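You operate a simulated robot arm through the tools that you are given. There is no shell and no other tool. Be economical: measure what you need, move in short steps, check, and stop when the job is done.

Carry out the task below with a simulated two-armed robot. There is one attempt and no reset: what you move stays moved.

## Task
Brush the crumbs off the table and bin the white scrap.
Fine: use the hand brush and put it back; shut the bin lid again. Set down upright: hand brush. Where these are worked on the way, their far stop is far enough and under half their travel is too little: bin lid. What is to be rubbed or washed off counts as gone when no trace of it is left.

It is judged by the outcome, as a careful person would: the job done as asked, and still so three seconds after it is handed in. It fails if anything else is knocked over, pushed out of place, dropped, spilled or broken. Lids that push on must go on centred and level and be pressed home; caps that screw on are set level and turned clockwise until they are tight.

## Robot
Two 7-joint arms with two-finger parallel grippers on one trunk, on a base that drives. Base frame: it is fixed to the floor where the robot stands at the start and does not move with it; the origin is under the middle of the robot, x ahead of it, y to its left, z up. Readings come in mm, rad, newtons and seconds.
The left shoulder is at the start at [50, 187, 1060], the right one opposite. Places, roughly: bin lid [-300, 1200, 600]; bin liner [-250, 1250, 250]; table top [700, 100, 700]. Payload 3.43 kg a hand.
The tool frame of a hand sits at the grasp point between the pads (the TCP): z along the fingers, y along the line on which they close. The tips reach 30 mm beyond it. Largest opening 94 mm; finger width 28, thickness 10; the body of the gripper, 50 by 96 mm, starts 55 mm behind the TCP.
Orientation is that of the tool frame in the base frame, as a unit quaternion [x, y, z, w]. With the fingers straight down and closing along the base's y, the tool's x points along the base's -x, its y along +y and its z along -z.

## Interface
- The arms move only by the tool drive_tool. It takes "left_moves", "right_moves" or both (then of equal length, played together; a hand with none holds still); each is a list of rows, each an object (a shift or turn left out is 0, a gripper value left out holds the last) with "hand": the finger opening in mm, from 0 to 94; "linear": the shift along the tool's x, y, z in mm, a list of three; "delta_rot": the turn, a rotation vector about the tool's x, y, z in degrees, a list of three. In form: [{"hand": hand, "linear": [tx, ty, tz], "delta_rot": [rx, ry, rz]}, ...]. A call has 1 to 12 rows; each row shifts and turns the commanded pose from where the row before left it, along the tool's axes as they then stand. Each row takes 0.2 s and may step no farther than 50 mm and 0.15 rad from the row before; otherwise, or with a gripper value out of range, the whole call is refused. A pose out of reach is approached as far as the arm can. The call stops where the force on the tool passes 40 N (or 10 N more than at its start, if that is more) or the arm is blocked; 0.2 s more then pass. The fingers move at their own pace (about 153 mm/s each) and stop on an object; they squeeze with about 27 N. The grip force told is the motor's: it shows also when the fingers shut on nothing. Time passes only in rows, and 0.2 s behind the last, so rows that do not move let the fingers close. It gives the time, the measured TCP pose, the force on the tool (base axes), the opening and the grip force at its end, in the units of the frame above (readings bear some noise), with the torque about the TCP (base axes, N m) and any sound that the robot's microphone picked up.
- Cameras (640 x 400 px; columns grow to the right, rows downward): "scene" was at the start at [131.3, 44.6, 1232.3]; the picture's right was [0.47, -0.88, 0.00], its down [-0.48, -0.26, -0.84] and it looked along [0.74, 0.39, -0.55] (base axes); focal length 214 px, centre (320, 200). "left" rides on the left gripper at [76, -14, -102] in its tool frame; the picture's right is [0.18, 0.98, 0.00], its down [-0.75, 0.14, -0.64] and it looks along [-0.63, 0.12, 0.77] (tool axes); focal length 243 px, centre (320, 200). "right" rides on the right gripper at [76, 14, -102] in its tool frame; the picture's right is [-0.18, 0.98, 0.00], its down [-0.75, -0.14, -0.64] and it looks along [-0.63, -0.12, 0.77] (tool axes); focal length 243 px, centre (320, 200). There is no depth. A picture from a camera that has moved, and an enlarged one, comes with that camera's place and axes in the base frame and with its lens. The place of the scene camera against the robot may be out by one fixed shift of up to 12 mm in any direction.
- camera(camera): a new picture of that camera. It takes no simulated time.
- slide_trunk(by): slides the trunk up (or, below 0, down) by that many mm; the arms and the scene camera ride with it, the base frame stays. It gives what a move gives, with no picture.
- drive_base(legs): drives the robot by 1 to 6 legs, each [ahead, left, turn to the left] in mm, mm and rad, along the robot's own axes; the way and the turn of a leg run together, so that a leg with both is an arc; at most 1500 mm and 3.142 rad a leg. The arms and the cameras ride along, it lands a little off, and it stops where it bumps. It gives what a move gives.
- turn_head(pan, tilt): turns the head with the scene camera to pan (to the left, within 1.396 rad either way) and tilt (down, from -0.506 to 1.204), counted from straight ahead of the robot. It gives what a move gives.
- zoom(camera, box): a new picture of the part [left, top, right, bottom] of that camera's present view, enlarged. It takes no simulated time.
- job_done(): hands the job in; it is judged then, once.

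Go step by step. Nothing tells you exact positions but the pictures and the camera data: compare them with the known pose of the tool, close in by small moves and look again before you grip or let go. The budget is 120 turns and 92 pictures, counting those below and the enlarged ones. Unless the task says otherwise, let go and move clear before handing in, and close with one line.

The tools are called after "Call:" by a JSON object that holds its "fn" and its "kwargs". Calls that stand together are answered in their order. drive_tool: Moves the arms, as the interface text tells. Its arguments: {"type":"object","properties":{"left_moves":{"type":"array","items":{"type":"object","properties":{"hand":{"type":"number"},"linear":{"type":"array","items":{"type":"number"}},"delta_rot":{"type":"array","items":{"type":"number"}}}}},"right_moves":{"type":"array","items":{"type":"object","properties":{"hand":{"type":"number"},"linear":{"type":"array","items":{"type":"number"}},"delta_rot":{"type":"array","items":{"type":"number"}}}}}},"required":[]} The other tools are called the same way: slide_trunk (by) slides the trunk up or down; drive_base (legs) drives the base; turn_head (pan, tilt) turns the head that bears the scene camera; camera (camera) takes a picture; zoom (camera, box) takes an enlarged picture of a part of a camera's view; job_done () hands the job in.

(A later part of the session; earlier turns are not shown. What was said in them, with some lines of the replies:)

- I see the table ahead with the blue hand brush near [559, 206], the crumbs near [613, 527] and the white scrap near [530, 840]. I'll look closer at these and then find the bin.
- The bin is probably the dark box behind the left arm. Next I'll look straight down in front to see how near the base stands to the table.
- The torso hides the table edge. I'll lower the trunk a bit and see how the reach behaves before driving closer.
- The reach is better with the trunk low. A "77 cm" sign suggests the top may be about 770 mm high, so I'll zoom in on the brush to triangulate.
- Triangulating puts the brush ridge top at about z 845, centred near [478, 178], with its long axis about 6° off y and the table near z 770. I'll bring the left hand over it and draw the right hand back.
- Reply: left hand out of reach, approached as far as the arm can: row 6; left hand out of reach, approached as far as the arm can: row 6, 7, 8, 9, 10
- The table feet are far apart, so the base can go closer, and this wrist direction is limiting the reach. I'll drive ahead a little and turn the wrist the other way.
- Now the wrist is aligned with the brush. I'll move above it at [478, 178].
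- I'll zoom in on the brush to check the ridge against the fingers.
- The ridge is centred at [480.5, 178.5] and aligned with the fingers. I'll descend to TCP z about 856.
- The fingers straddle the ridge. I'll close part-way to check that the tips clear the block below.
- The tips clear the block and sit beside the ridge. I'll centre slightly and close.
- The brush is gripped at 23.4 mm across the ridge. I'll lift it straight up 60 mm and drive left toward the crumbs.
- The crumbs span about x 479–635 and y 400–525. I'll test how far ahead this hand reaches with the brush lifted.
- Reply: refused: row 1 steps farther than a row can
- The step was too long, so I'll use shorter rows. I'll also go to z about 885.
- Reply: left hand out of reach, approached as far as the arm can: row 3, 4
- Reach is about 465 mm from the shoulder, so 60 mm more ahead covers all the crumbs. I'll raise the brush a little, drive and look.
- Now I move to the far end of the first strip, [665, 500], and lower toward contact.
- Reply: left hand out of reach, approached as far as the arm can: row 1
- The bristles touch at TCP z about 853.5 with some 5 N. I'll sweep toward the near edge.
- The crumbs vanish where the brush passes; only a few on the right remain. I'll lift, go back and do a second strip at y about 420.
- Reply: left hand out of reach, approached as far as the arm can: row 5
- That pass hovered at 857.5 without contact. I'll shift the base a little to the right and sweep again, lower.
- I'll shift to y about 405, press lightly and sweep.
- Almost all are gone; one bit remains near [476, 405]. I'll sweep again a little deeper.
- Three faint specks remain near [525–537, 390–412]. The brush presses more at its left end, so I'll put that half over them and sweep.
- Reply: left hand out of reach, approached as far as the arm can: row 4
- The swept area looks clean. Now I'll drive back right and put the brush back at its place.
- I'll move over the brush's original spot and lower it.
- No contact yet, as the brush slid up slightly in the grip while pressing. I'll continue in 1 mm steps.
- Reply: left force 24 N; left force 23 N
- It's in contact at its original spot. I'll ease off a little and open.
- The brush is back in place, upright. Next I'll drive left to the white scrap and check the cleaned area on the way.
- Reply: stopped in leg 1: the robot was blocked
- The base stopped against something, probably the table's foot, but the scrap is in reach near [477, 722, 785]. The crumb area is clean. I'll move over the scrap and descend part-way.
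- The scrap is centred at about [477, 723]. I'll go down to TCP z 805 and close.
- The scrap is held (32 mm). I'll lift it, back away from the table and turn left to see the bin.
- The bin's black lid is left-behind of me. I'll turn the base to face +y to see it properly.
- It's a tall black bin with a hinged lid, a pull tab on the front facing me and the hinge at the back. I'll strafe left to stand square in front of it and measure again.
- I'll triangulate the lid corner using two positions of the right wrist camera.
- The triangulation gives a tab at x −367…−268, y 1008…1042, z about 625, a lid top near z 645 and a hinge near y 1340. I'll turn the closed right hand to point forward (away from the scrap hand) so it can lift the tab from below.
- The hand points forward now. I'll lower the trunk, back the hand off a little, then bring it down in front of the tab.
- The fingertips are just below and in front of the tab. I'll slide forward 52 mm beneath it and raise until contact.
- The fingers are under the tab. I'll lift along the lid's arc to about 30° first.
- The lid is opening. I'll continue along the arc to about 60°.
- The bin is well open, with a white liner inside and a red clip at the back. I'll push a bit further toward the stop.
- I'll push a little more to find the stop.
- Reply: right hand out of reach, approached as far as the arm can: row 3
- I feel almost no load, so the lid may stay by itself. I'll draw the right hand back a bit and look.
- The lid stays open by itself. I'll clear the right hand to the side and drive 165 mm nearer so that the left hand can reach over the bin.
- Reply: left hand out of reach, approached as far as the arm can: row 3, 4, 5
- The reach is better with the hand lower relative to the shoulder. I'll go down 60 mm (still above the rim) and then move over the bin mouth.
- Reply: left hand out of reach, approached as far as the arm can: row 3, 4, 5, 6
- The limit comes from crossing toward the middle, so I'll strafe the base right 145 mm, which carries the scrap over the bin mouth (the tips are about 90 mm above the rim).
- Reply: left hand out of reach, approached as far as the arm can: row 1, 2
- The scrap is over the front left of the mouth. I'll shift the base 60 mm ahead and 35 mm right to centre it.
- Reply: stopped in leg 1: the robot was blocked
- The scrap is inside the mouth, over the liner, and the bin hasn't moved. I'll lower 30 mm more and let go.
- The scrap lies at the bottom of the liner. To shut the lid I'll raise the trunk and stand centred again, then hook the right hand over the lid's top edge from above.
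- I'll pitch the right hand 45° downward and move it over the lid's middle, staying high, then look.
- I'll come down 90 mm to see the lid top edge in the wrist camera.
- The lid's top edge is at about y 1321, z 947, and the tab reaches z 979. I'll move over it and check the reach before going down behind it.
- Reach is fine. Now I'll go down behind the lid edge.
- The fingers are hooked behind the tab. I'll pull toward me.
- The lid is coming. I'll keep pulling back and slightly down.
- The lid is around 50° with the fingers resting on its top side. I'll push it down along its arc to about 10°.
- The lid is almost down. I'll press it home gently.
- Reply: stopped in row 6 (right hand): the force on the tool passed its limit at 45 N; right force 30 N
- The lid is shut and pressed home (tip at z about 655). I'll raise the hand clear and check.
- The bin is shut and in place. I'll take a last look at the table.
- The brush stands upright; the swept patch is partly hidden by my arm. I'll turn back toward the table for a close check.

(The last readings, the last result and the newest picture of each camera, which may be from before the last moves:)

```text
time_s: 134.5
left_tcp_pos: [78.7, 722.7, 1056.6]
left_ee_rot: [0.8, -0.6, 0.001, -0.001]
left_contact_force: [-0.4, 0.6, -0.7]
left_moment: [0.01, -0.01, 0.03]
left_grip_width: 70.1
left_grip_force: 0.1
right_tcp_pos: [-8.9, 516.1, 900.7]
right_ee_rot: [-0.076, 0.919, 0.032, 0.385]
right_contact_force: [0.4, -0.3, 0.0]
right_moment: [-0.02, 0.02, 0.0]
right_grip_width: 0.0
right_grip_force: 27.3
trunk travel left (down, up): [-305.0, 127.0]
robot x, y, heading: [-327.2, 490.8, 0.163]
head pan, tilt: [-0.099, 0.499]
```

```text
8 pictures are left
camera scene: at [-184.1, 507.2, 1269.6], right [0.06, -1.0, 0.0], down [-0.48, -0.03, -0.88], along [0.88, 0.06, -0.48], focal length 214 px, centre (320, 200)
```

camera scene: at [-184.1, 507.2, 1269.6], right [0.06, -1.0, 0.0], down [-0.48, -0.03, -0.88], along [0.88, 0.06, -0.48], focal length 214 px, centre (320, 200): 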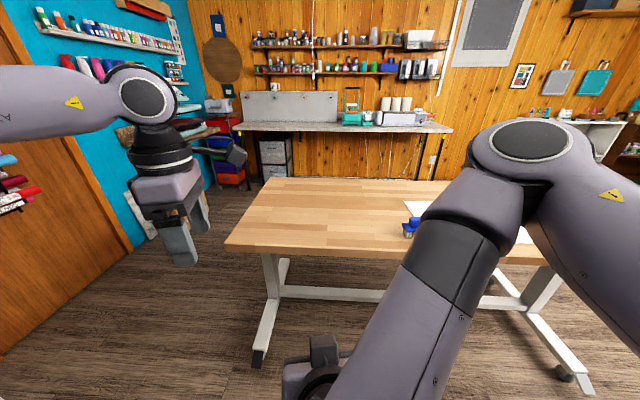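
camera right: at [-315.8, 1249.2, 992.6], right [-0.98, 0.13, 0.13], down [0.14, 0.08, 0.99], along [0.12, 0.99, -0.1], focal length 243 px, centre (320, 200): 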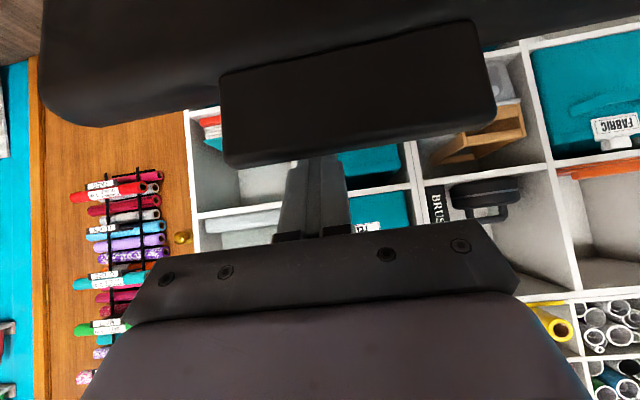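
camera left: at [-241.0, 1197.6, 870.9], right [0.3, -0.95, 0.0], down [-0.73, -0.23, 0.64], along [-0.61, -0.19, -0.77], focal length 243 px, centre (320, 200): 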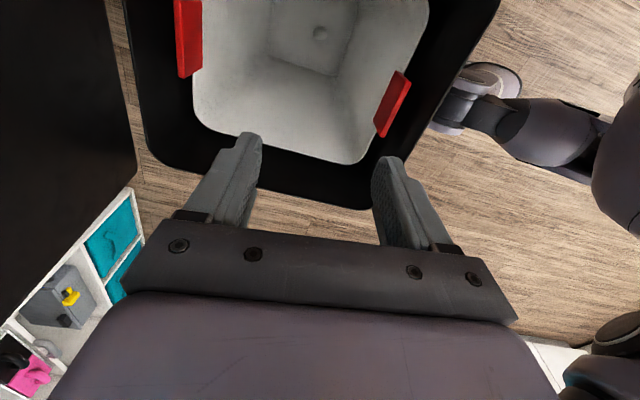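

Call:
{"fn": "zoom", "kwargs": {"camera": "scene", "box": [220, 170, 420, 270]}}

```text
3.20 times, centred on (320, 220) of scene
camera zoom: at [-184.1, 507.2, 1269.6], right [0.06, -1.0, 0.0], down [-0.48, -0.03, -0.88], along [0.88, 0.06, -0.48], focal length 686 px, centre (320, 136)
```

zoom: 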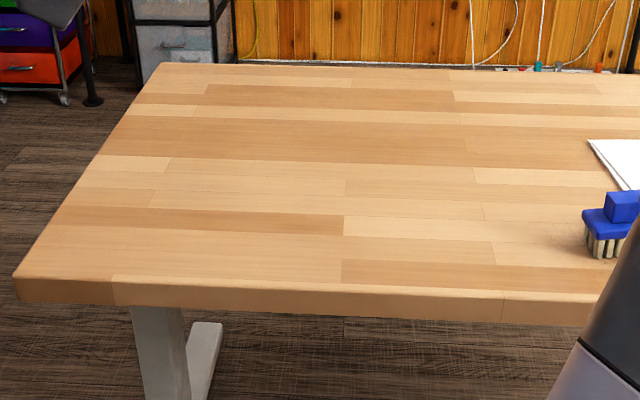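

The table is spotless, the brush is back upright at its place, the scrap is in the bin and the lid is shut, so I'm handing in.

Call:
{"fn": "job_done", "kwargs": {}}

```text
The job is handed in.
```

The crumbs are brushed off the table and the white scrap is in the bin with its lid shut again. The hand brush is back upright in its place. The base was stopped twice by something in its way while driving; nothing looked moved in the pictures afterwards.
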